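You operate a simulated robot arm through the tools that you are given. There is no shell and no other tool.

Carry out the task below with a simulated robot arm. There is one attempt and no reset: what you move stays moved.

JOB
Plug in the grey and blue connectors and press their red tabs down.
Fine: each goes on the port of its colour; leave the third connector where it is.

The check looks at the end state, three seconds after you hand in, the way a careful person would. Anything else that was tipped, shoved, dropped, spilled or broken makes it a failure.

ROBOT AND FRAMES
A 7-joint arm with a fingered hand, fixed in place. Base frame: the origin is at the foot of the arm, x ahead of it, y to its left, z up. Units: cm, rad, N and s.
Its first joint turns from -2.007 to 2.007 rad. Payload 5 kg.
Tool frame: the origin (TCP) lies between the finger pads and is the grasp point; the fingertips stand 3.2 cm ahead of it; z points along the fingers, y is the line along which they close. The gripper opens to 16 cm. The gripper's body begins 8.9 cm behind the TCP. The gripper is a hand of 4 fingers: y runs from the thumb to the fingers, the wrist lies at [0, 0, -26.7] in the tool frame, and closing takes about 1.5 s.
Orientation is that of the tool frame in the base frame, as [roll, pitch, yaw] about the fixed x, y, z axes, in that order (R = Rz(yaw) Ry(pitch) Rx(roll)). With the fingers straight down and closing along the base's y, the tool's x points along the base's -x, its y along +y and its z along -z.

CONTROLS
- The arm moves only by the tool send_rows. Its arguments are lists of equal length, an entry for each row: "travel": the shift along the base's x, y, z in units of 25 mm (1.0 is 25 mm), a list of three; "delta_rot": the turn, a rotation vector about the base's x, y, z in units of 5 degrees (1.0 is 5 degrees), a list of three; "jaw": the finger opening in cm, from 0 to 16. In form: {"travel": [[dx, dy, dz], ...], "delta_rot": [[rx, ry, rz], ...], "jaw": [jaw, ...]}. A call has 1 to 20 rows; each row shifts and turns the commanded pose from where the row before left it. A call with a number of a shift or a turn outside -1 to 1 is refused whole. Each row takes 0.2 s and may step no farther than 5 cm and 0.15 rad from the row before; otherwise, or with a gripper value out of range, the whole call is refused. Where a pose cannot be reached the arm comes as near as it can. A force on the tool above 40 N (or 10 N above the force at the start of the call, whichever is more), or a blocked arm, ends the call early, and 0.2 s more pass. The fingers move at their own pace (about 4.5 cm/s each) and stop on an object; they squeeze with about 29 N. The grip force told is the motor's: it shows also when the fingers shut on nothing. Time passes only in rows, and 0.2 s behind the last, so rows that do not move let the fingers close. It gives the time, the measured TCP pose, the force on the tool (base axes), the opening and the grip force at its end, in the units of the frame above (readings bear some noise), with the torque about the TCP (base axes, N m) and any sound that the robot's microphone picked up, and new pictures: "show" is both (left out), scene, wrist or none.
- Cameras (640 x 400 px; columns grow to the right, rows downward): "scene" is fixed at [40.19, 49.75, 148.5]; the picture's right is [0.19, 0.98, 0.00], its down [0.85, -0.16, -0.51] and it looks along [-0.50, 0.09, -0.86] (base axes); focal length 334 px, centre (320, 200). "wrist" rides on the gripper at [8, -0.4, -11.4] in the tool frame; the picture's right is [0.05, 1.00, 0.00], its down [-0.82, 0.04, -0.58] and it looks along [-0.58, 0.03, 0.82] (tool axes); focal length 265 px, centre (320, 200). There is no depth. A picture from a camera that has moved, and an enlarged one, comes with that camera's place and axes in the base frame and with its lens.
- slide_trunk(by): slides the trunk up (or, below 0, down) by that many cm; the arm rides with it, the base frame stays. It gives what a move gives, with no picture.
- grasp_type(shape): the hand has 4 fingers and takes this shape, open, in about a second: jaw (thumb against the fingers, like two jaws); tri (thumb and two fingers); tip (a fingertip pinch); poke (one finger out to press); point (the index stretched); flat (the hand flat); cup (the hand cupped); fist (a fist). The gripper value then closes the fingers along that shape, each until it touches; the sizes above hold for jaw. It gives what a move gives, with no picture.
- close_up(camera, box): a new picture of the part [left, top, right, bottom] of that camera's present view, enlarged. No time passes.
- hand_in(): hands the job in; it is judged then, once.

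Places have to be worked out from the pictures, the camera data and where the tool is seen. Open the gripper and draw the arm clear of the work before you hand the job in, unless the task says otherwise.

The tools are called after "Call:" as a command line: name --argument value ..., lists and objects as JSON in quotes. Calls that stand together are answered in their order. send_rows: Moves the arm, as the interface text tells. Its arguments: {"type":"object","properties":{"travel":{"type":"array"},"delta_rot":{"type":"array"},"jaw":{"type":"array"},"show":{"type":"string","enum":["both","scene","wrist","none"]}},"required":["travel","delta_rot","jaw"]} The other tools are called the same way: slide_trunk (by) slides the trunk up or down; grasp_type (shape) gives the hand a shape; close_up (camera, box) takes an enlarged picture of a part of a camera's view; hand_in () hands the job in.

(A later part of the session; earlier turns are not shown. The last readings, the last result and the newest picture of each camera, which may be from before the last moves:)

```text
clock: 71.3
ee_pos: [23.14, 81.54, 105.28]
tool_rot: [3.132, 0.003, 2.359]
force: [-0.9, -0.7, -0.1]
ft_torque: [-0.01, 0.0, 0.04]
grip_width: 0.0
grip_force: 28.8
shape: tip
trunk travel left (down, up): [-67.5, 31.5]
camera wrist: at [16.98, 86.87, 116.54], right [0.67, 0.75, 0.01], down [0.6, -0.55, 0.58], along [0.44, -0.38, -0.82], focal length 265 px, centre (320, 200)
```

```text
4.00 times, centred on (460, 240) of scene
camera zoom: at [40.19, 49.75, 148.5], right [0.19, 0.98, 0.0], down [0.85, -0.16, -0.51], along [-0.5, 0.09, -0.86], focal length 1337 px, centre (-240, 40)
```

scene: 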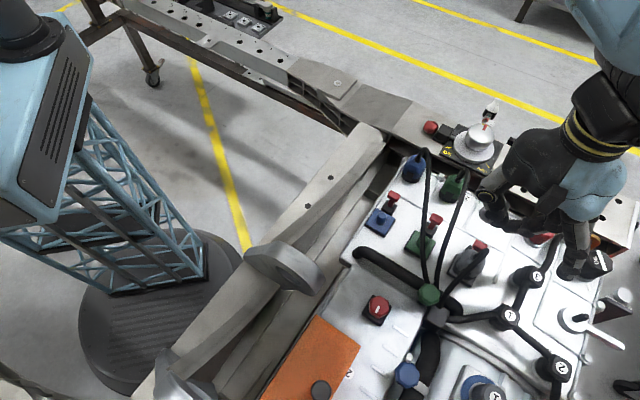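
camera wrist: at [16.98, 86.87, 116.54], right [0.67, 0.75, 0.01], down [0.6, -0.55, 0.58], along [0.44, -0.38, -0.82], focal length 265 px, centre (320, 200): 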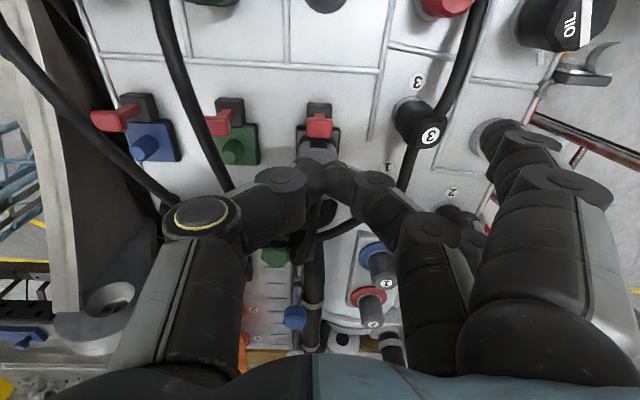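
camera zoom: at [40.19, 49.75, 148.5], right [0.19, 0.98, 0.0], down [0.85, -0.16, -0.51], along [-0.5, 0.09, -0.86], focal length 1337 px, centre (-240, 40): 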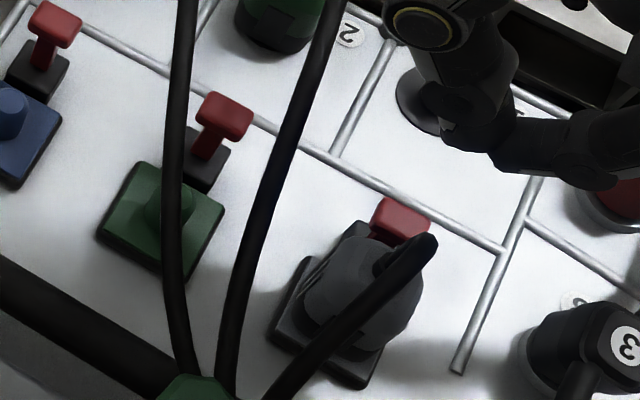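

The tab went down about 1 cm and stays, but some stem still shows. I'll look closely at both the tab and the plug's seating before deciding whether to press more.

Call:
close_up --camera "scene" --box '[450, 230, 500, 290]'

Call:
close_up --camera "wrist" --box '[290, 90, 350, 165]'

Call:
close_up --camera "wrist" --box '[190, 80, 270, 180]'

```text
6.67 times, centred on (475, 260) of scene
camera zoom: at [40.19, 49.75, 148.5], right [0.19, 0.98, 0.0], down [0.85, -0.16, -0.51], along [-0.5, 0.09, -0.86], focal length 2229 px, centre (-713, -200)
```

zoom: 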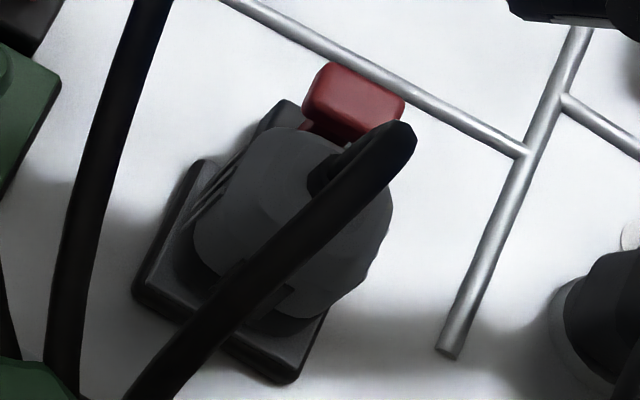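

```text
5.33 times, centred on (320, 128) of wrist
camera zoom: at [16.98, 86.87, 116.54], right [0.67, 0.75, 0.01], down [0.6, -0.55, 0.58], along [0.44, -0.38, -0.82], focal length 1416 px, centre (320, 587)
```

zoom: 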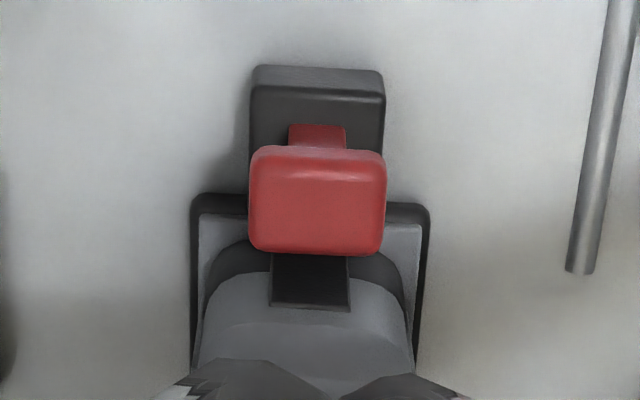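

```text
4.00 times, centred on (230, 130) of wrist
camera zoom: at [16.98, 86.87, 116.54], right [0.67, 0.75, 0.01], down [0.6, -0.55, 0.58], along [0.44, -0.38, -0.82], focal length 1062 px, centre (680, 480)
```

zoom: 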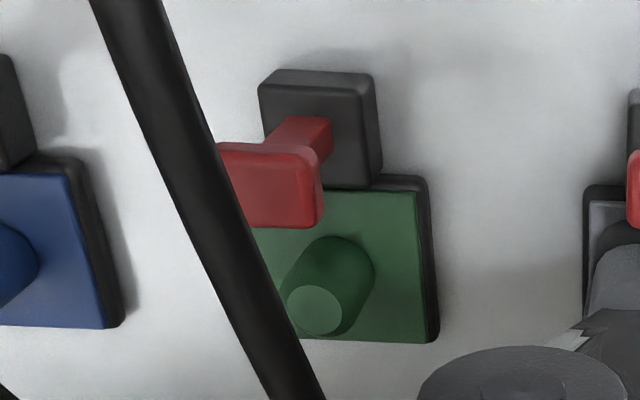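

The tab hit a firm stop after about 0.95 cm of travel and stayed down, and the plug base sits on the plate. The cable simply overlapped the thumb earlier with no effect, so cables don't obstruct. Now for blue: I'll rise, open to 6, and move over the blue plug with a vertical hand.

Call:
send_rows --travel '[[0, 0, 0.8], [0, 0, 0.8], [0, 0, 0.8], [-0.774, -0.2, 0], [-0.774, -0.2, 0], [-0.774, -0.2, 0], [-0.774, -0.2, 0], [-0.774, -0.2, 0], [-0.774, -0.2, 0], [-0.774, -0.2, 0], [-0.774, -0.2, 0], [-0.774, -0.2, 0], [-0.774, -0.2, 0], [0, 0, 0]]' --delta_rot '[[0, 0, 0], [0, 0, 0], [0, 0, 0], [0, 0, 0], [0, 0, 0], [0, 0, 0], [0, 0, 0], [0, 0, 0], [0, 0, 0], [0, 0, 0], [0, 0, 0], [0, 0, 0], [0, 0, 0], [0, 0, 0]]' --jaw '[2, 4, 6, 6, 6, 6, 6, 6, 6, 6, 6, 6, 6, 6]'

Call:
close_up --camera "wrist" --box '[200, 20, 440, 170]'

Call:
close_up --camera "scene" --box '[420, 180, 540, 300]'

```text
clock: 74.3
ee_pos: [3.75, 76.69, 111.12]
tool_rot: [3.131, 0.0, 2.359]
force: [0.3, 0.3, -0.6]
ft_torque: [0.05, 0.03, 0.0]
grip_width: 5.94
grip_force: 0.1
shape: tip
trunk travel left (down, up): [-67.5, 31.5]
camera wrist: at [-2.36, 81.94, 122.52], right [0.67, 0.74, 0.01], down [0.6, -0.55, 0.58], along [0.44, -0.38, -0.82], focal length 265 px, centre (320, 200)
```

scene: 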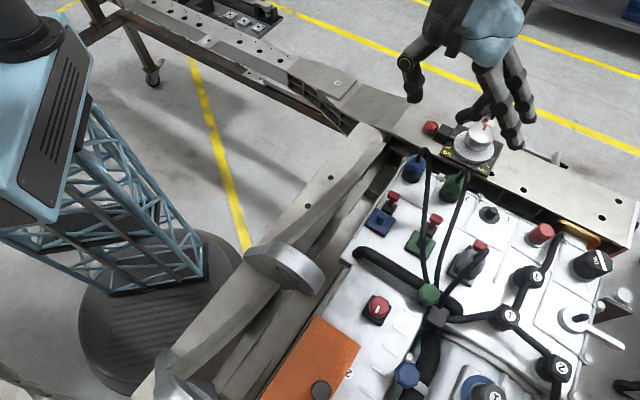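
wrist: 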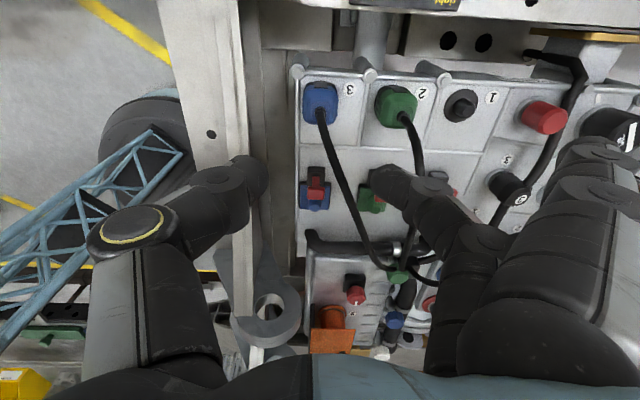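

```text
2.67 times, centred on (320, 95) of wrist
camera zoom: at [-2.36, 81.94, 122.52], right [0.67, 0.74, 0.01], down [0.6, -0.55, 0.58], along [0.44, -0.38, -0.82], focal length 708 px, centre (320, 480)
```

zoom: 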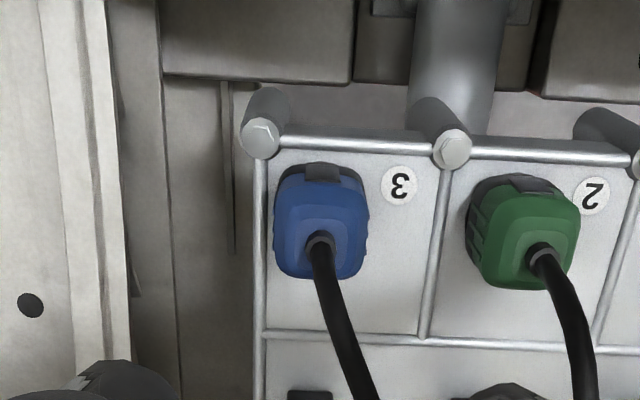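

```text
3.33 times, centred on (480, 240) of scene
camera zoom: at [40.19, 49.75, 148.5], right [0.19, 0.98, 0.0], down [0.85, -0.16, -0.51], along [-0.5, 0.09, -0.86], focal length 1114 px, centre (-213, 67)
```

zoom: 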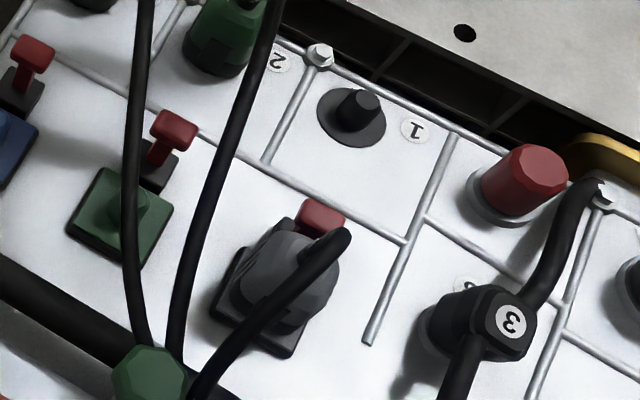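

Grey and its tab look good from here. The blue plug's axis is about (0.24, 0.01) cm from the TCP, so I'll correct that and descend to z≈96.5, then check.

Call:
send_rows --travel '[[0.096, 0.006, -0.5], [0, 0, -0.8], [0, 0, -0.8], [0, 0, -0.8], [0, 0, -0.8], [0, 0, -0.8], [0, 0, -0.8], [0, 0, -0.5], [0, 0, 0]]' --delta_rot '[[0, 0, 0], [0, 0, 0], [0, 0, 0], [0, 0, 0], [0, 0, 0], [0, 0, 0], [0, 0, 0], [0, 0, 0], [0, 0, 0]]' --jaw '[6, 6, 6, 6, 6, 6, 6, 6, 6]'

Call:
close_up --camera "wrist" --box '[180, 80, 460, 255]'

Call:
close_up --camera "scene" --box '[370, 60, 530, 240]'

```text
clock: 76.3
ee_pos: [3.98, 76.61, 96.77]
tool_rot: [3.131, 0.0, 2.359]
force: [-0.4, -0.5, -0.2]
ft_torque: [-0.02, 0.03, 0.02]
grip_width: 5.93
grip_force: 0.0
shape: tip
trunk travel left (down, up): [-67.5, 31.5]
camera wrist: at [-2.13, 81.98, 108.1], right [0.67, 0.75, 0.01], down [0.6, -0.55, 0.58], along [0.44, -0.38, -0.82], focal length 265 px, centre (320, 200)
```

scene: 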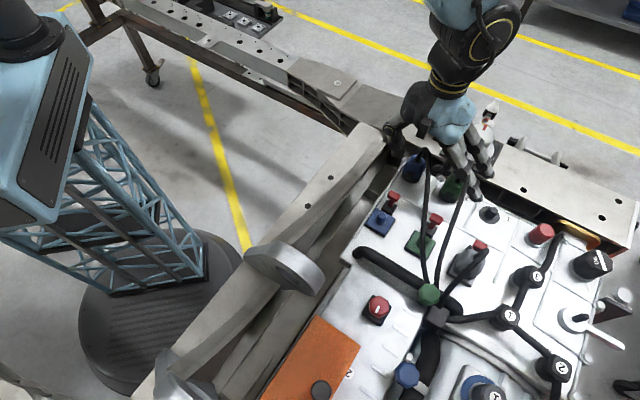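
wrist: 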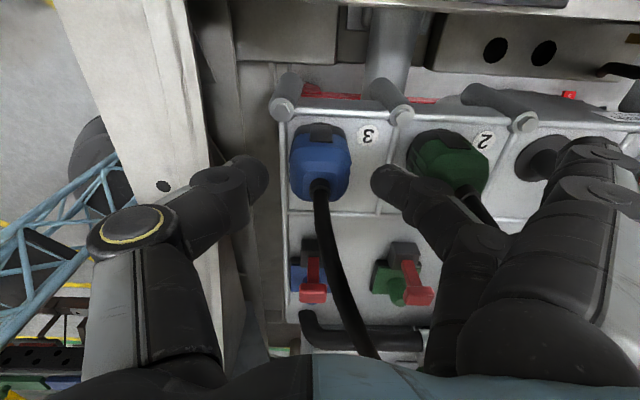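

```text
2.29 times, centred on (320, 168) of wrist
camera zoom: at [-2.13, 81.98, 108.1], right [0.67, 0.75, 0.01], down [0.6, -0.55, 0.58], along [0.44, -0.38, -0.82], focal length 607 px, centre (320, 274)
```

zoom: 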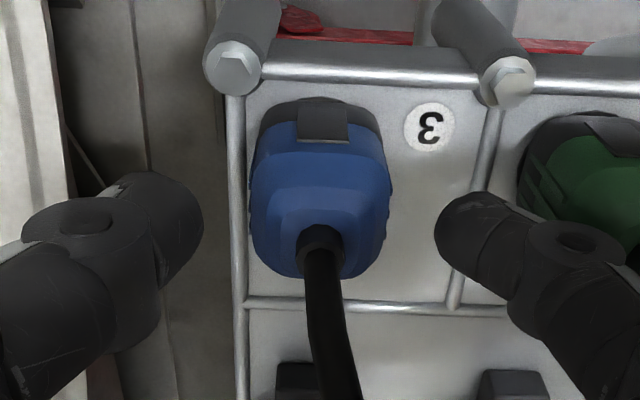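

```text
2.22 times, centred on (450, 150) of scene
camera zoom: at [40.19, 49.75, 148.5], right [0.19, 0.98, 0.0], down [0.85, -0.16, -0.51], along [-0.5, 0.09, -0.86], focal length 743 px, centre (31, 311)
```

zoom: 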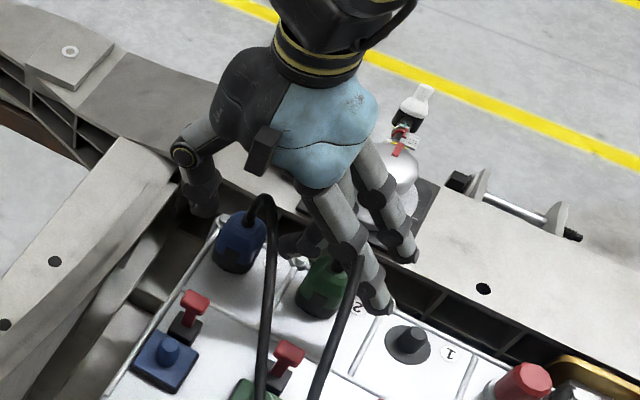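

Well centred, and the idle fingers hang clear to the right of the green plug. I'll trim slightly forward, go down to z≈94.9 and pinch.

Call:
send_rows --travel '[[0.042, -0.042, -0.25], [0, 0, -0.25], [0, 0, -0.24], [0, 0, 0], [0, 0, 0], [0, 0, 0], [0, 0, 0], [0, 0, 0], [0, 0, 0], [0, 0, 0]]' --delta_rot '[[0, 0, 0], [0, 0, 0], [0, 0, 0], [0, 0, 0], [0, 0, 0], [0, 0, 0], [0, 0, 0], [0, 0, 0], [0, 0, 0], [0, 0, 0]]' --jaw '[6, 6, 6, 5, 4, 3.5, 3, 2.6, 2.6, 2.6]'

Call:
close_up --camera "wrist" --box '[180, 80, 460, 255]'

Call:
close_up --camera "scene" --box '[370, 100, 510, 220]'

```text
clock: 78.5
ee_pos: [4.06, 76.49, 94.83]
tool_rot: [3.132, 0.001, 2.359]
force: [-0.6, -0.4, 0.6]
ft_torque: [0.01, -0.03, -0.01]
grip_width: 2.87
grip_force: 28.8
shape: tip
trunk travel left (down, up): [-67.5, 31.5]
camera wrist: at [-2.01, 81.84, 106.23], right [0.67, 0.75, 0.01], down [0.6, -0.55, 0.58], along [0.44, -0.38, -0.82], focal length 265 px, centre (320, 200)
```

scene: 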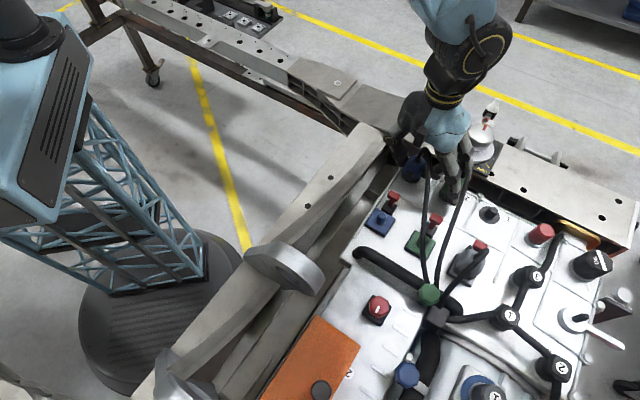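
wrist: 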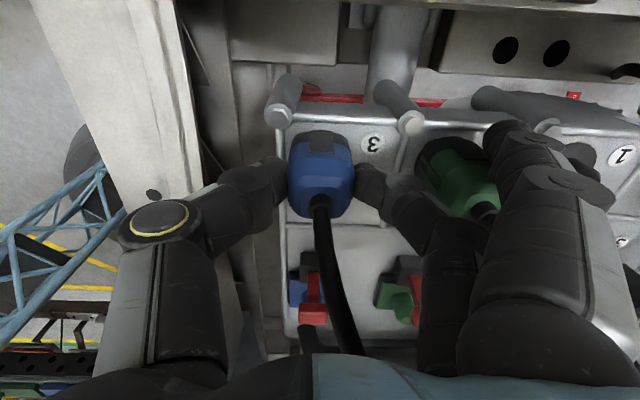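

```text
2.29 times, centred on (320, 168) of wrist
camera zoom: at [-2.01, 81.84, 106.23], right [0.67, 0.75, 0.01], down [0.6, -0.55, 0.58], along [0.44, -0.38, -0.82], focal length 607 px, centre (320, 274)
```

zoom: 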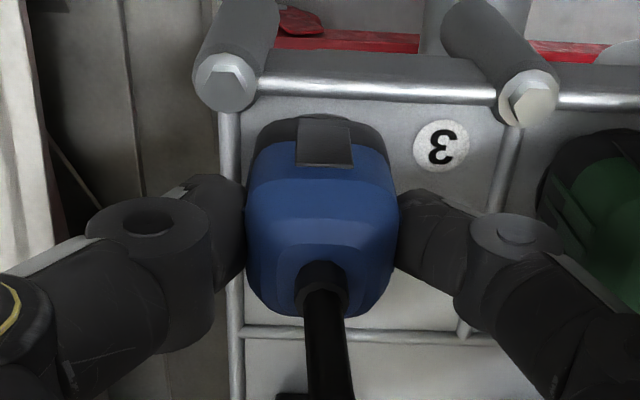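

```text
3.33 times, centred on (440, 160) of scene
camera zoom: at [40.19, 49.75, 148.5], right [0.19, 0.98, 0.0], down [0.85, -0.16, -0.51], along [-0.5, 0.09, -0.86], focal length 1114 px, centre (-80, 333)
```

zoom: 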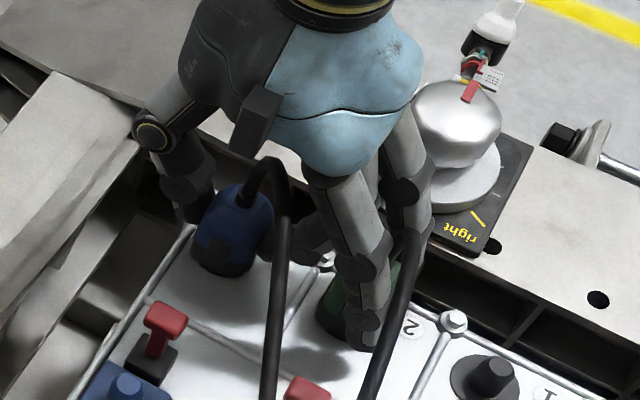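

Solid pinch on blue (28.8 N) with no stray contact. I'll lift straight up to z≈104 and check the green plug stayed put.

Call:
send_rows --travel '[[0, 0, 0.3], [0, 0, 0.5], [0, 0, 0.6], [0, 0, 0.7], [0, 0, 0.7], [0, 0, 0.7], [0, 0, 0.2]]' --delta_rot '[[0, 0, 0], [0, 0, 0], [0, 0, 0], [0, 0, 0], [0, 0, 0], [0, 0, 0], [0, 0, 0]]' --jaw '[2.6, 2.6, 2.6, 2.6, 2.6, 2.6, 2.6]'

Call:
close_up --camera "wrist" --box '[200, 60, 440, 210]'

Call:
close_up --camera "wrist" --box '[280, 70, 360, 140]'

Call:
close_up --camera "scene" --box '[360, 100, 520, 260]'

```text
clock: 80.1
ee_pos: [4.16, 76.55, 104.08]
tool_rot: [3.13, -0.001, 2.361]
force: [0.3, 0.2, -0.5]
ft_torque: [-0.02, 0.03, 0.01]
grip_width: 2.86
grip_force: 29.2
shape: tip
trunk travel left (down, up): [-67.5, 31.5]
camera wrist: at [-2.01, 81.84, 115.48], right [0.67, 0.75, 0.01], down [0.6, -0.55, 0.58], along [0.44, -0.38, -0.82], focal length 265 px, centre (320, 200)
```

scene: 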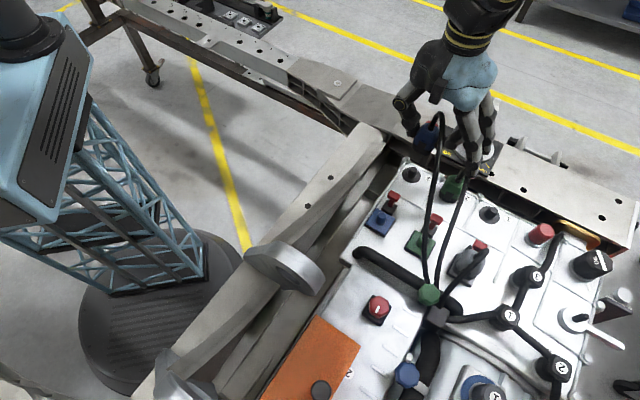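
wrist: 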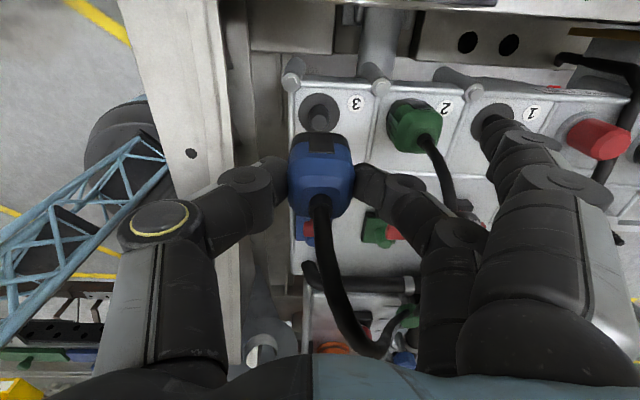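

```text
2.67 times, centred on (320, 135) of wrist
camera zoom: at [-2.01, 81.84, 115.48], right [0.67, 0.75, 0.01], down [0.6, -0.55, 0.58], along [0.44, -0.38, -0.82], focal length 708 px, centre (320, 373)
```

zoom: 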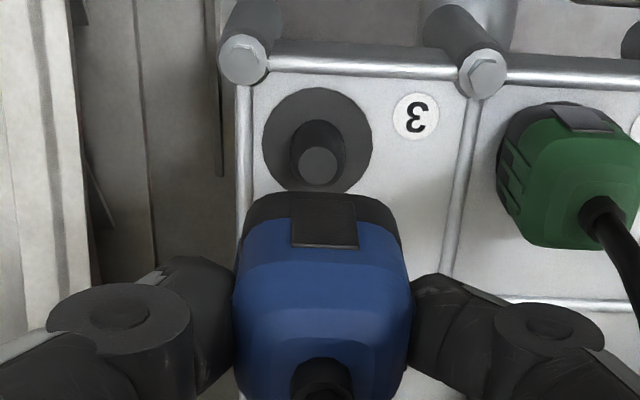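

```text
5.71 times, centred on (320, 105) of wrist
camera zoom: at [-2.01, 81.84, 115.48], right [0.67, 0.75, 0.01], down [0.6, -0.55, 0.58], along [0.44, -0.38, -0.82], focal length 1517 px, centre (320, 743)
```

zoom: 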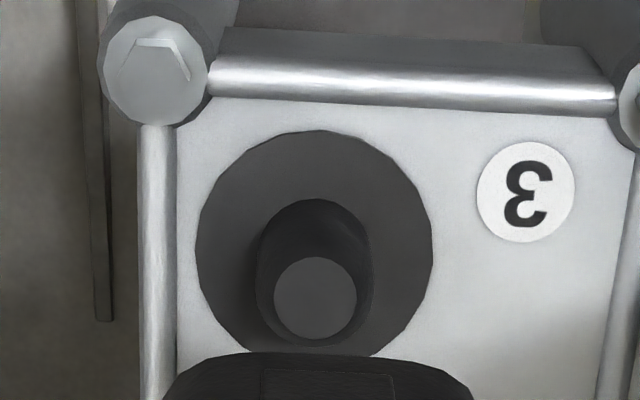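

```text
2.50 times, centred on (440, 180) of scene
camera zoom: at [40.19, 49.75, 148.5], right [0.19, 0.98, 0.0], down [0.85, -0.16, -0.51], along [-0.5, 0.09, -0.86], focal length 836 px, centre (20, 250)
```

zoom: 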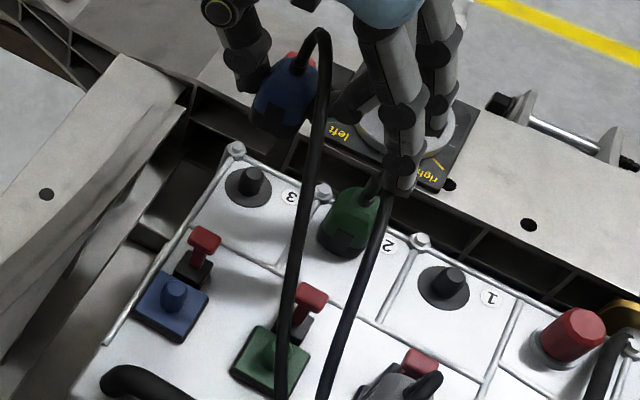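

Green is undisturbed and the peg geometry matches grey's. I'll carry the blue plug the same 13.7 cm to its port at this height and check alignment.

Call:
send_rows --travel '[[0.484, -0.484, 0], [0.484, -0.484, 0], [0.484, -0.484, 0], [0.484, -0.484, 0], [0.484, -0.484, 0], [0.484, -0.484, 0], [0.484, -0.484, 0], [0.48, -0.48, 0], [0, 0, 0]]' --delta_rot '[[0, 0, 0], [0, 0, 0], [0, 0, 0], [0, 0, 0], [0, 0, 0], [0, 0, 0], [0, 0, 0], [0, 0, 0], [0, 0, 0]]' --jaw '[2.6, 2.6, 2.6, 2.6, 2.6, 2.6, 2.6, 2.6, 2.6]'

Call:
close_up --camera "wrist" --box '[240, 60, 400, 160]'

Call:
close_up --camera "scene" --box '[340, 150, 460, 260]'

```text
clock: 82.1
ee_pos: [13.82, 66.73, 104.01]
tool_rot: [3.13, 0.0, 2.359]
force: [-0.5, 0.6, -0.9]
ft_torque: [0.0, 0.0, 0.0]
grip_width: 2.84
grip_force: 28.3
shape: tip
trunk travel left (down, up): [-67.5, 31.5]
camera wrist: at [7.7, 72.15, 115.45], right [0.67, 0.75, 0.01], down [0.6, -0.55, 0.58], along [0.44, -0.38, -0.82], focal length 265 px, centre (320, 200)
```

scene: 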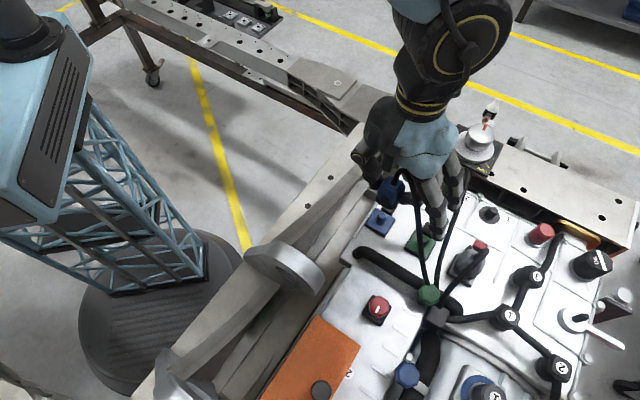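
wrist: 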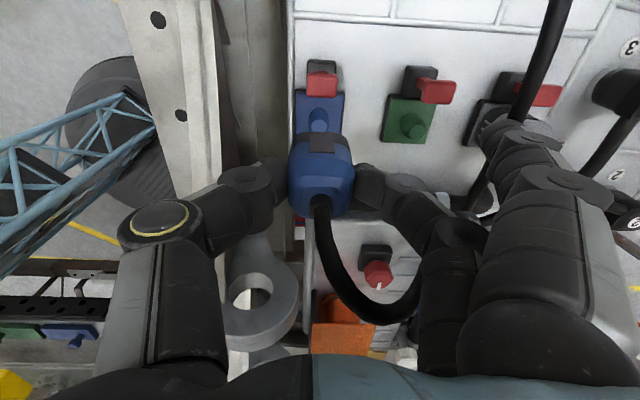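

```text
4.00 times, centred on (320, 110) of wrist
camera zoom: at [7.7, 72.15, 115.45], right [0.67, 0.75, 0.01], down [0.6, -0.55, 0.58], along [0.44, -0.38, -0.82], focal length 1062 px, centre (320, 560)
```

zoom: 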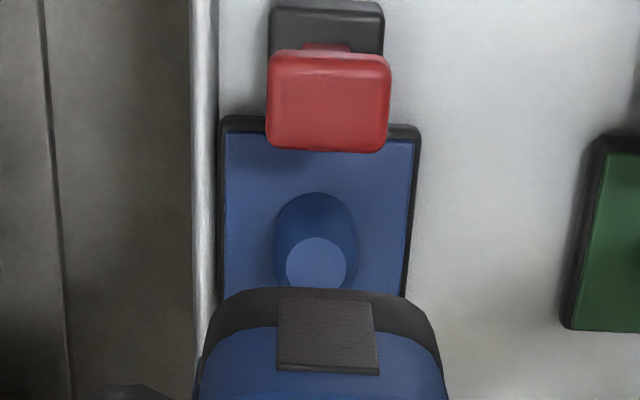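

```text
3.64 times, centred on (400, 205) of scene
camera zoom: at [40.19, 49.75, 148.5], right [0.19, 0.98, 0.0], down [0.85, -0.16, -0.51], along [-0.5, 0.09, -0.86], focal length 1216 px, centre (29, 182)
```

zoom: 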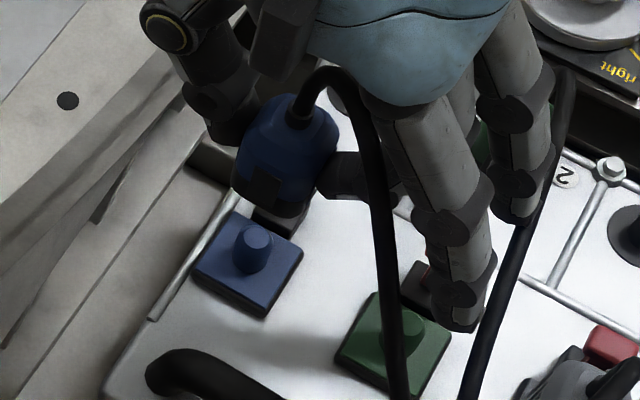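

The blue post is squarely under the plug, within about 1 mm in both axes. I'll lower to just above the post top and recheck.

Call:
send_rows --travel '[[0, 0, -0.5], [0, 0, -0.5], [0, 0, -0.5], [0, 0, -0.5], [0, 0, -0.1], [0, 0, 0]]' --delta_rot '[[0, 0, 0], [0, 0, 0], [0, 0, 0], [0, 0, 0], [0, 0, 0], [0, 0, 0]]' --jaw '[2.6, 2.6, 2.6, 2.6, 2.6, 2.6]'

Call:
close_up --camera "wrist" --box '[240, 80, 400, 180]'

Call:
close_up --camera "scene" --box '[350, 170, 450, 260]'

```text
clock: 83.5
ee_pos: [13.84, 66.77, 98.83]
tool_rot: [3.131, 0.0, 2.36]
force: [0.5, -0.7, -0.5]
ft_torque: [-0.01, 0.04, 0.01]
grip_width: 2.86
grip_force: 28.8
shape: tip
trunk travel left (down, up): [-67.5, 31.5]
camera wrist: at [7.67, 72.14, 110.21], right [0.67, 0.75, 0.01], down [0.6, -0.55, 0.58], along [0.44, -0.38, -0.82], focal length 265 px, centre (320, 200)
```

scene: 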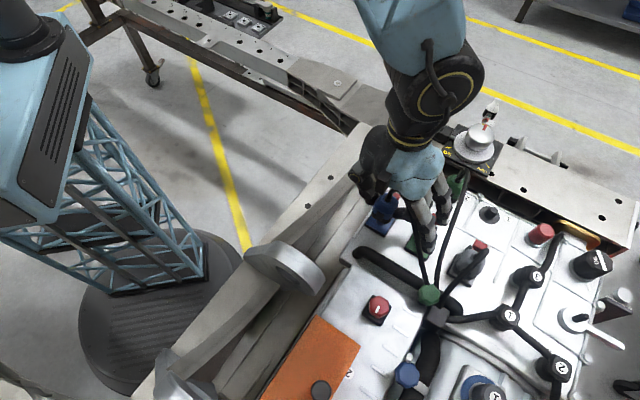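
wrist: 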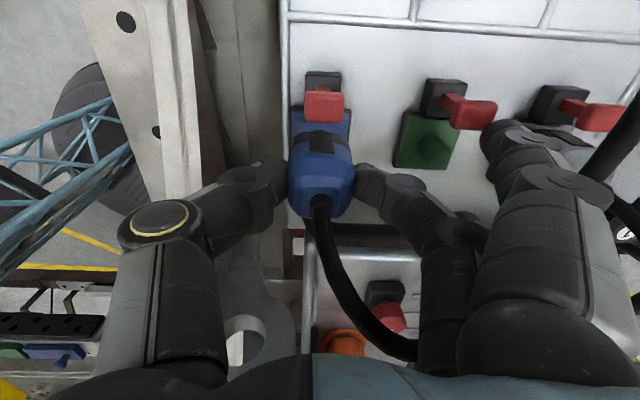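

```text
4.00 times, centred on (320, 130) of wrist
camera zoom: at [7.67, 72.14, 110.21], right [0.67, 0.75, 0.01], down [0.6, -0.55, 0.58], along [0.44, -0.38, -0.82], focal length 1062 px, centre (320, 480)
```

zoom: 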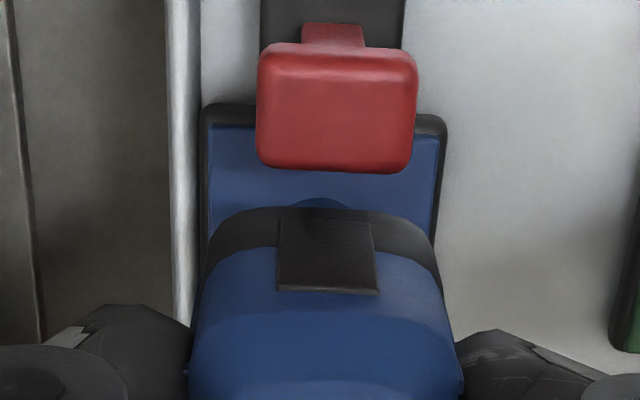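

```text
4.44 times, centred on (400, 215) of scene
camera zoom: at [40.19, 49.75, 148.5], right [0.19, 0.98, 0.0], down [0.85, -0.16, -0.51], along [-0.5, 0.09, -0.86], focal length 1486 px, centre (-36, 133)
```

zoom: 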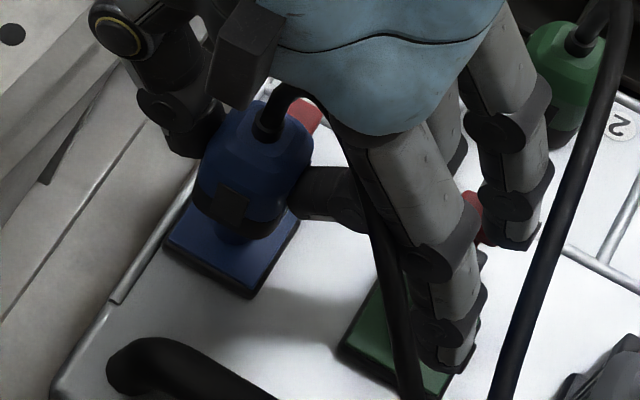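

Important catch: with the jaw closed, the idle index finger hangs at about 10 cm, right beside the green port's red tab, so going lower could hit it. I'll rise, put the blue plug back on its peg by reversing the moves, then regrasp with the hand turned 180° so the idle fingers are on the free side.

Call:
send_rows --travel '[[0, 0, 0.5], [0, 0, 0.5], [0, 0, 0.5], [0, 0, 0.5], [0, 0, 0.1], [-0.484, 0.484, 0], [-0.484, 0.484, 0], [-0.484, 0.484, 0], [-0.484, 0.484, 0], [-0.484, 0.484, 0], [-0.484, 0.484, 0], [-0.484, 0.484, 0], [-0.48, 0.48, 0], [0, 0, -0.5], [0, 0, -0.5], [0, 0, -0.5], [0, 0, -0.5], [0, 0, -0.3], [0, 0, 0]]' --delta_rot '[[0, 0, 0], [0, 0, 0], [0, 0, 0], [0, 0, 0], [0, 0, 0], [0, 0, 0], [0, 0, 0], [0, 0, 0], [0, 0, 0], [0, 0, 0], [0, 0, 0], [0, 0, 0], [0, 0, 0], [0, 0, 0], [0, 0, 0], [0, 0, 0], [0, 0, 0], [0, 0, 0], [0, 0, 0]]' --jaw '[2.6, 2.6, 2.6, 2.6, 2.6, 2.6, 2.6, 2.6, 2.6, 2.6, 2.6, 2.6, 2.6, 2.6, 2.6, 2.6, 2.6, 2.6, 2.6]'

Call:
close_up --camera "wrist" --box '[200, 60, 440, 210]'

Call:
close_up --camera "scene" --box '[370, 100, 510, 240]'

```text
clock: 87.5
ee_pos: [4.05, 76.5, 98.3]
tool_rot: [3.132, 0.002, 2.359]
force: [-0.1, 0.4, 0.4]
ft_torque: [-0.02, 0.0, -0.02]
grip_width: 2.83
grip_force: 28.4
shape: tip
trunk travel left (down, up): [-67.5, 31.5]
camera wrist: at [-2.03, 81.81, 109.71], right [0.67, 0.75, 0.01], down [0.6, -0.55, 0.58], along [0.44, -0.38, -0.82], focal length 265 px, centre (320, 200)
```

scene: 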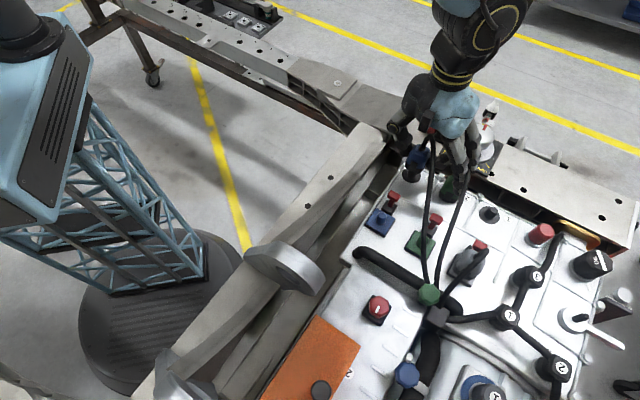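
wrist: 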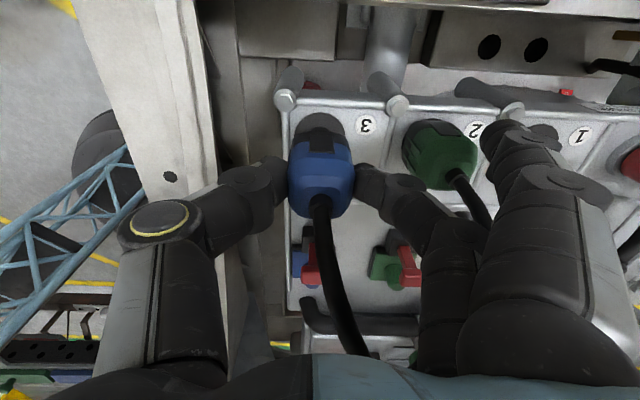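

```text
2.67 times, centred on (320, 135) of wrist
camera zoom: at [-2.03, 81.81, 109.71], right [0.67, 0.75, 0.01], down [0.6, -0.55, 0.58], along [0.44, -0.38, -0.82], focal length 708 px, centre (320, 373)
```

zoom: 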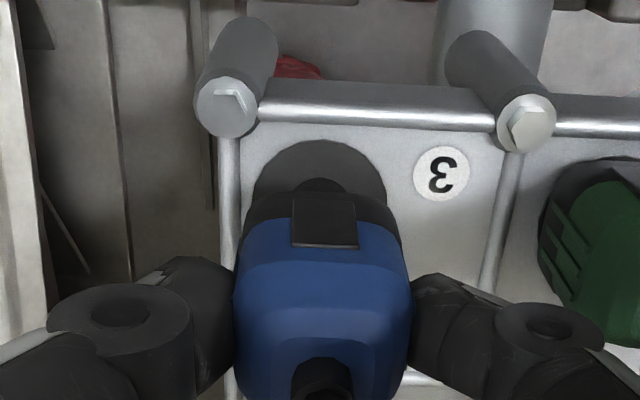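

```text
2.86 times, centred on (440, 170) of scene
camera zoom: at [40.19, 49.75, 148.5], right [0.19, 0.98, 0.0], down [0.85, -0.16, -0.51], along [-0.5, 0.09, -0.86], focal length 955 px, centre (-23, 286)
```

zoom: 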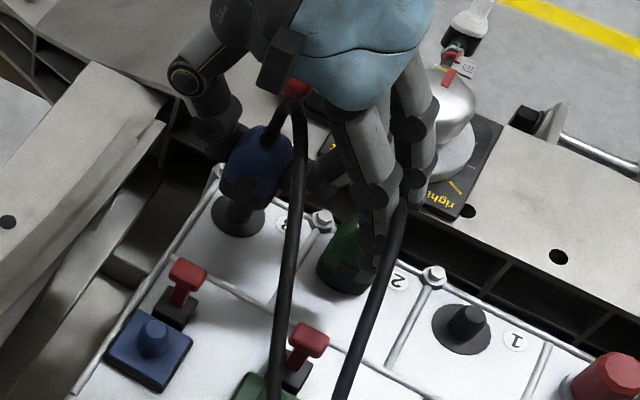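

The plug is exactly over its peg again. I'll lower it slowly onto the peg.

Call:
send_rows --travel '[[0, 0, -0.25], [0, 0, -0.2], [0, 0, -0.2], [0, 0, -0.2], [0, 0, -0.2], [0, 0, -0.15], [0, 0, -0.1], [0, 0, 0]]' --delta_rot '[[0, 0, 0], [0, 0, 0], [0, 0, 0], [0, 0, 0], [0, 0, 0], [0, 0, 0], [0, 0, 0], [0, 0, 0]]' --jaw '[2.6, 2.6, 2.6, 2.6, 2.6, 2.6, 2.6, 2.6]' --show "wrist"

```text
clock: 89.3
ee_pos: [4.01, 76.46, 95.18]
tool_rot: [3.132, -0.002, 2.358]
force: [0.1, -0.4, 0.1]
ft_torque: [-0.02, 0.02, 0.0]
grip_width: 2.82
grip_force: 29.1
shape: tip
trunk travel left (down, up): [-67.5, 31.5]
camera wrist: at [-2.01, 81.81, 106.48], right [0.67, 0.75, 0.01], down [0.6, -0.55, 0.58], along [0.44, -0.38, -0.82], focal length 265 px, centre (320, 200)
```

wrist: 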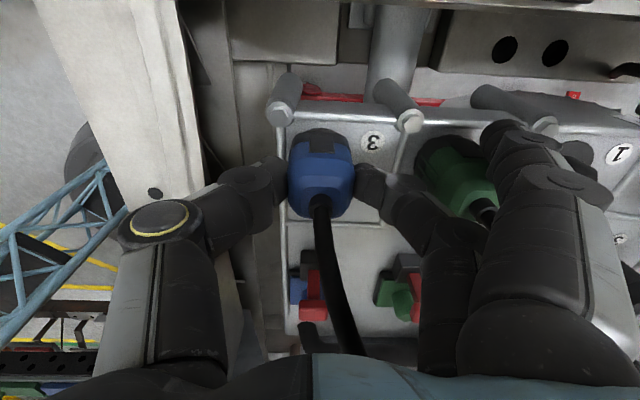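

It's sliding onto the peg freely. I'll lower the last 3–4 mm, then release.

Call:
send_rows --travel '[[0, 0, -0.06], [0, 0, -0.06], [0, 0, -0.04], [0, 0, 0]]' --delta_rot '[[0, 0, 0], [0, 0, 0], [0, 0, 0], [0, 0, 0]]' --jaw '[2.6, 2.6, 2.6, 2.6]' --show "none"

```text
clock: 90.3
ee_pos: [4.12, 76.43, 94.83]
tool_rot: [3.131, 0.002, 2.36]
force: [0.6, -0.4, 9.4]
ft_torque: [0.03, -0.01, -0.03]
grip_width: 2.88
grip_force: 29.1
shape: tip
trunk travel left (down, up): [-67.5, 31.5]
```

9 N at the same height as before means it's re-seated on the peg. I'll open to 6 and rise clear.

Call:
send_rows --travel '[[0, 0, 0.03], [0, 0, 0], [0, 0, 0], [0, 0, 0], [0, 0, 0], [0, 0, 0.3], [0, 0, 0.6], [0, 0, 0.8], [0, 0, 0.8], [0, 0, 0.8], [0, 0, 0.8], [0, 0, 0.8], [0, 0, 0.8], [0, 0, 0.8]]' --delta_rot '[[0, 0, 0], [0, 0, 0], [0, 0, 0], [0, 0, 0], [0, 0, 0], [0, 0, 0], [0, 0, 0], [0, 0, 0], [0, 0, 0], [0, 0, 0], [0, 0, 0], [0, 0, 0], [0, 0, 0], [0, 0, 0]]' --jaw '[2.6, 3.5, 4.5, 6, 6, 6, 6, 6, 6, 6, 6, 6, 6, 6]'

```text
clock: 93.3
ee_pos: [4.24, 76.36, 110.99]
tool_rot: [3.131, -0.001, 2.358]
force: [0.6, 0.6, -0.1]
ft_torque: [0.0, -0.04, 0.0]
grip_width: 5.93
grip_force: 0.1
shape: tip
trunk travel left (down, up): [-67.5, 31.5]
camera wrist: at [-1.95, 81.72, 122.37], right [0.67, 0.75, 0.01], down [0.6, -0.55, 0.58], along [0.44, -0.38, -0.82], focal length 265 px, centre (320, 200)
```

scene: 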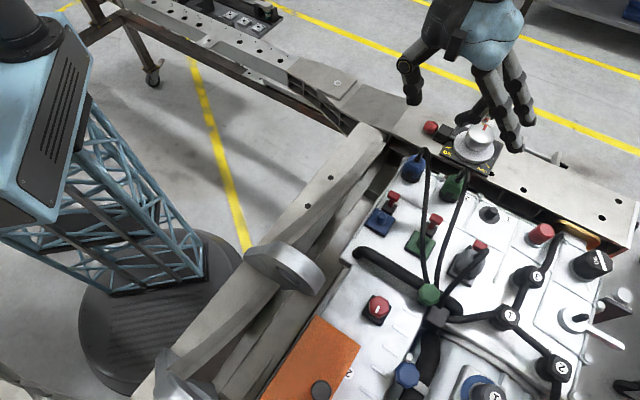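
wrist: 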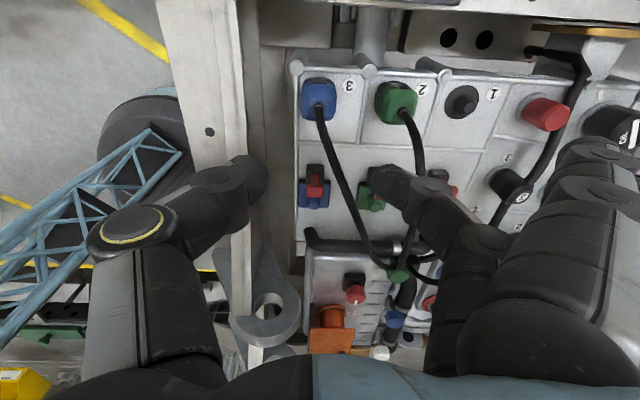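

Blue is back on its peg. Up here I'll try turning the hand 180° in yaw, starting with the direction I know works.

Call:
send_rows --travel '[[0, 0, 0.6], [0, 0, 0.6], [0, 0, 0.6], [0, 0, 0.6], [0, 0, 0], [0, 0, 0], [0, 0, 0], [0, 0, 0], [0, 0, 0], [0, 0, 0], [0, 0, 0], [0, 0, 0], [0, 0, 0], [0, 0, 0], [0, 0, 0], [0, 0, 0], [0, 0, 0], [0, 0, 0], [0, 0, 0], [0, 0, 0]]' --delta_rot '[[0, 0, 1], [0, 0, 1], [0, 0, 1], [0, 0, 1], [0, 0, 1], [0, 0, 1], [0, 0, 1], [0, 0, 1], [0, 0, 1], [0, 0, 1], [0, 0, 1], [0, 0, 1], [0, 0, 1], [0, 0, 1], [0, 0, 1], [0, 0, 1], [0, 0, 1], [0, 0, 1], [0, 0, 1], [0, 0, 1]]' --jaw '[6, 6, 6, 6, 6, 6, 6, 6, 6, 6, 6, 6, 6, 6, 6, 6, 6, 6, 6, 6]' --show "scene"

Call:
send_rows --travel '[[0, 0, 0], [0, 0, 0], [0, 0, 0], [0, 0, 0], [0, 0, 0], [0, 0, 0], [0, 0, 0], [0, 0, 0], [0, 0, 0], [0, 0, 0], [0, 0, 0], [0, 0, 0], [0, 0, 0], [0, 0, 0], [0, 0, 0], [0, 0, 0]]' --delta_rot '[[0, 0, 1], [0, 0, 1], [0, 0, 1], [0, 0, 1], [0, 0, 1], [0, 0, 1], [0, 0, 1], [0, 0, 1], [0, 0, 1], [0, 0, 1], [0, 0, 1], [0, 0, 1], [0, 0, 1], [0, 0, 1], [0, 0, 1], [0, 0, 1]]' --jaw '[6, 6, 6, 6, 6, 6, 6, 6, 6, 6, 6, 6, 6, 6, 6, 6]'

```text
clock: 97.5
ee_pos: [4.09, 76.46, 117.03]
tool_rot: [3.13, 0.0, -2.177]
force: [0.3, 0.3, 0.1]
ft_torque: [0.01, 0.01, -0.02]
grip_width: 5.92
grip_force: 0.1
shape: tip
trunk travel left (down, up): [-67.5, 31.5]
```

scene: 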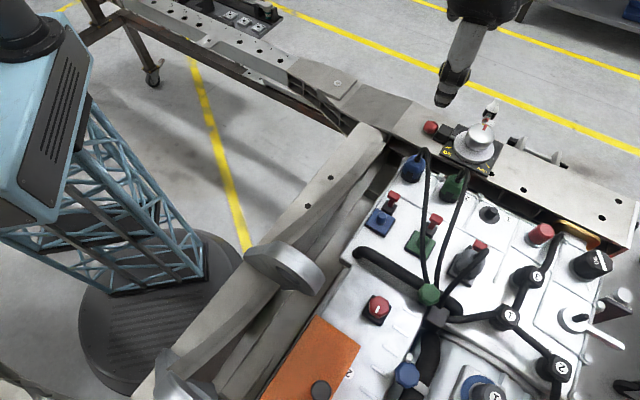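

```text
clock: 100.9
ee_pos: [4.02, 76.38, 117.11]
tool_rot: [3.131, 0.001, -0.781]
force: [0.6, 0.2, -0.3]
ft_torque: [-0.03, 0.01, 0.0]
grip_width: 5.95
grip_force: 0.1
shape: tip
trunk travel left (down, up): [-67.5, 31.5]
camera wrist: at [10.16, 71.25, 128.41], right [-0.67, -0.75, 0.01], down [-0.61, 0.55, 0.58], along [-0.44, 0.38, -0.82], focal length 265 px, centre (320, 200)
```

scene: 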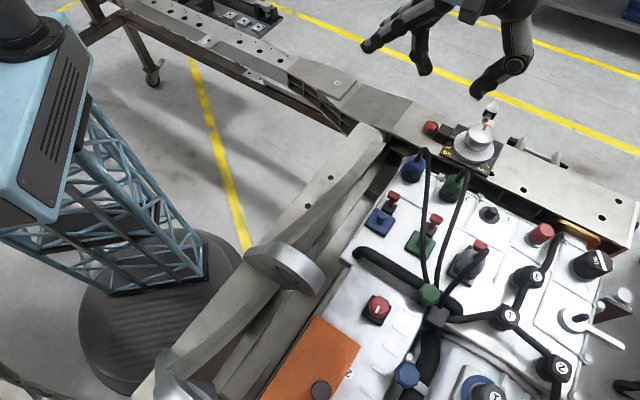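
wrist: 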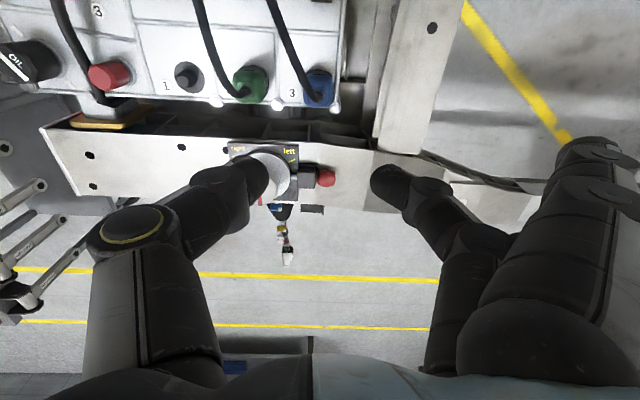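

The 180° flip works: the thumb is now toward green and the idle fingers toward the free side. I'll zoom to re-measure the blue plug from this side.

Call:
close_up --camera "wrist" --box '[220, 40, 400, 150]'

Call:
close_up --camera "scene" --box '[360, 130, 480, 260]'

```text
3.56 times, centred on (310, 95) of wrist
camera zoom: at [10.16, 71.25, 128.41], right [-0.67, -0.75, 0.01], down [-0.61, 0.55, 0.58], along [-0.44, 0.38, -0.82], focal length 944 px, centre (356, 573)
```

zoom: 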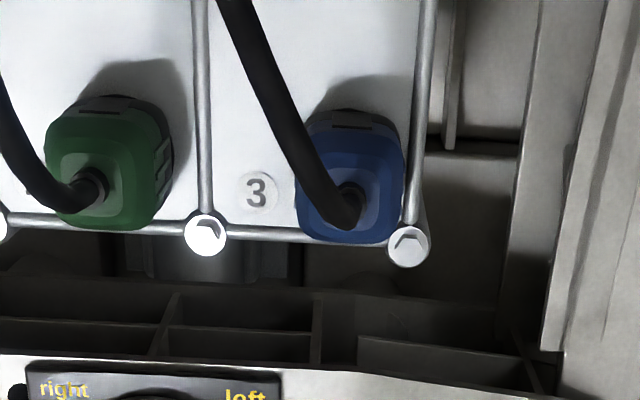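

```text
3.08 times, centred on (420, 195) of scene
camera zoom: at [40.19, 49.75, 148.5], right [0.19, 0.98, 0.0], down [0.85, -0.16, -0.51], along [-0.5, 0.09, -0.86], focal length 1029 px, centre (12, 215)
```

zoom: 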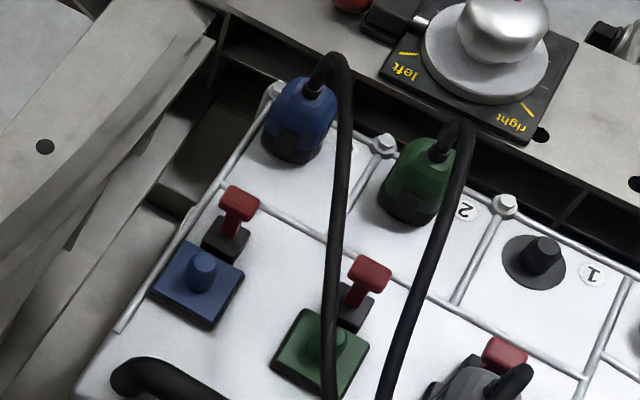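

The plug is essentially below the TCP. I'll come down to z≈97 and check alignment from this side.

Call:
send_rows --travel '[[0.03, 0.03, -0.8], [0, 0, -0.8], [0, 0, -0.8], [0, 0, -0.8], [0, 0, -0.8], [0, 0, -0.8], [0, 0, -0.8], [0, 0, -0.8], [0, 0, -0.8], [0, 0, -0.8], [0, 0, 0]]' --delta_rot '[[0, 0, 0], [0, 0, 0], [0, 0, 0], [0, 0, 0], [0, 0, 0], [0, 0, 0], [0, 0, 0], [0, 0, 0], [0, 0, 0], [0, 0, 0], [0, 0, 0]]' --jaw '[6, 6, 6, 6, 6, 6, 6, 6, 6, 6, 6]'

Call:
close_up --camera "wrist" --box '[180, 80, 460, 255]'

Call:
close_up --camera "scene" --box '[340, 60, 500, 220]'

```text
clock: 103.3
ee_pos: [4.26, 76.58, 97.04]
tool_rot: [3.131, 0.001, -0.783]
force: [0.3, -0.5, -0.1]
ft_torque: [-0.02, -0.01, 0.02]
grip_width: 5.95
grip_force: 0.0
shape: tip
trunk travel left (down, up): [-67.5, 31.5]
camera wrist: at [10.27, 71.32, 108.42], right [-0.67, -0.75, 0.01], down [-0.6, 0.55, 0.58], along [-0.44, 0.38, -0.82], focal length 265 px, centre (320, 200)
```

scene: 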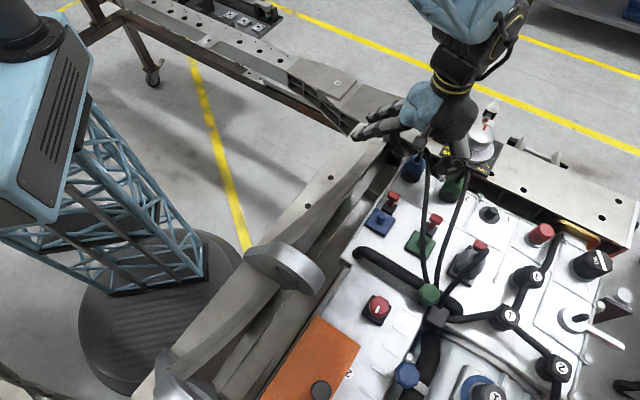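
wrist: 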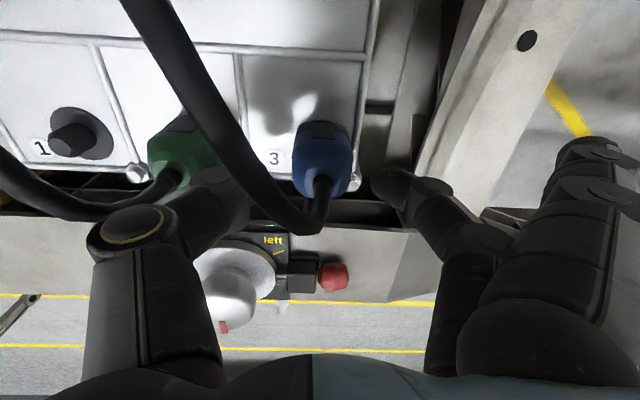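

```text
2.29 times, centred on (320, 168) of wrist
camera zoom: at [10.27, 71.32, 108.42], right [-0.67, -0.75, 0.01], down [-0.6, 0.55, 0.58], along [-0.44, 0.38, -0.82], focal length 607 px, centre (320, 274)
```

zoom: 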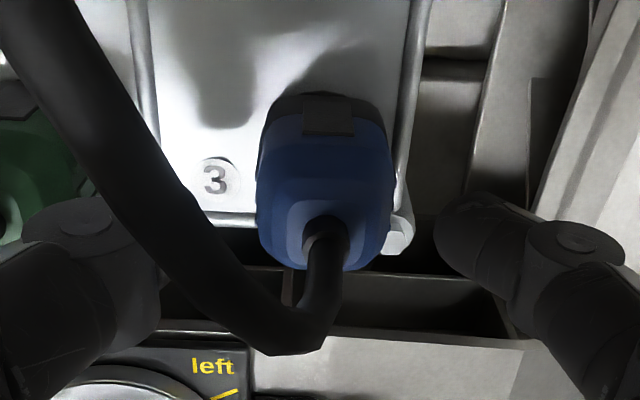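

```text
2.50 times, centred on (420, 140) of scene
camera zoom: at [40.19, 49.75, 148.5], right [0.19, 0.98, 0.0], down [0.85, -0.16, -0.51], along [-0.5, 0.09, -0.86], focal length 836 px, centre (70, 350)
```

zoom: 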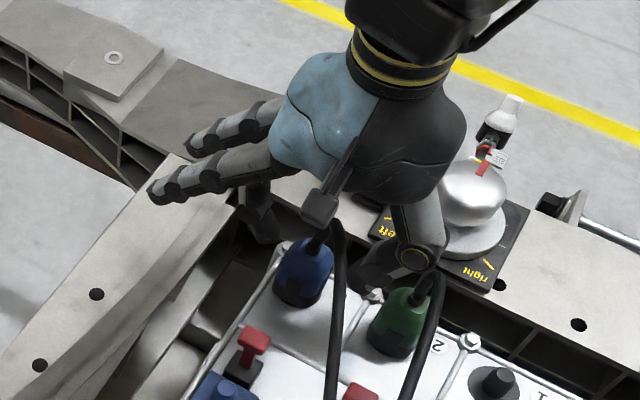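

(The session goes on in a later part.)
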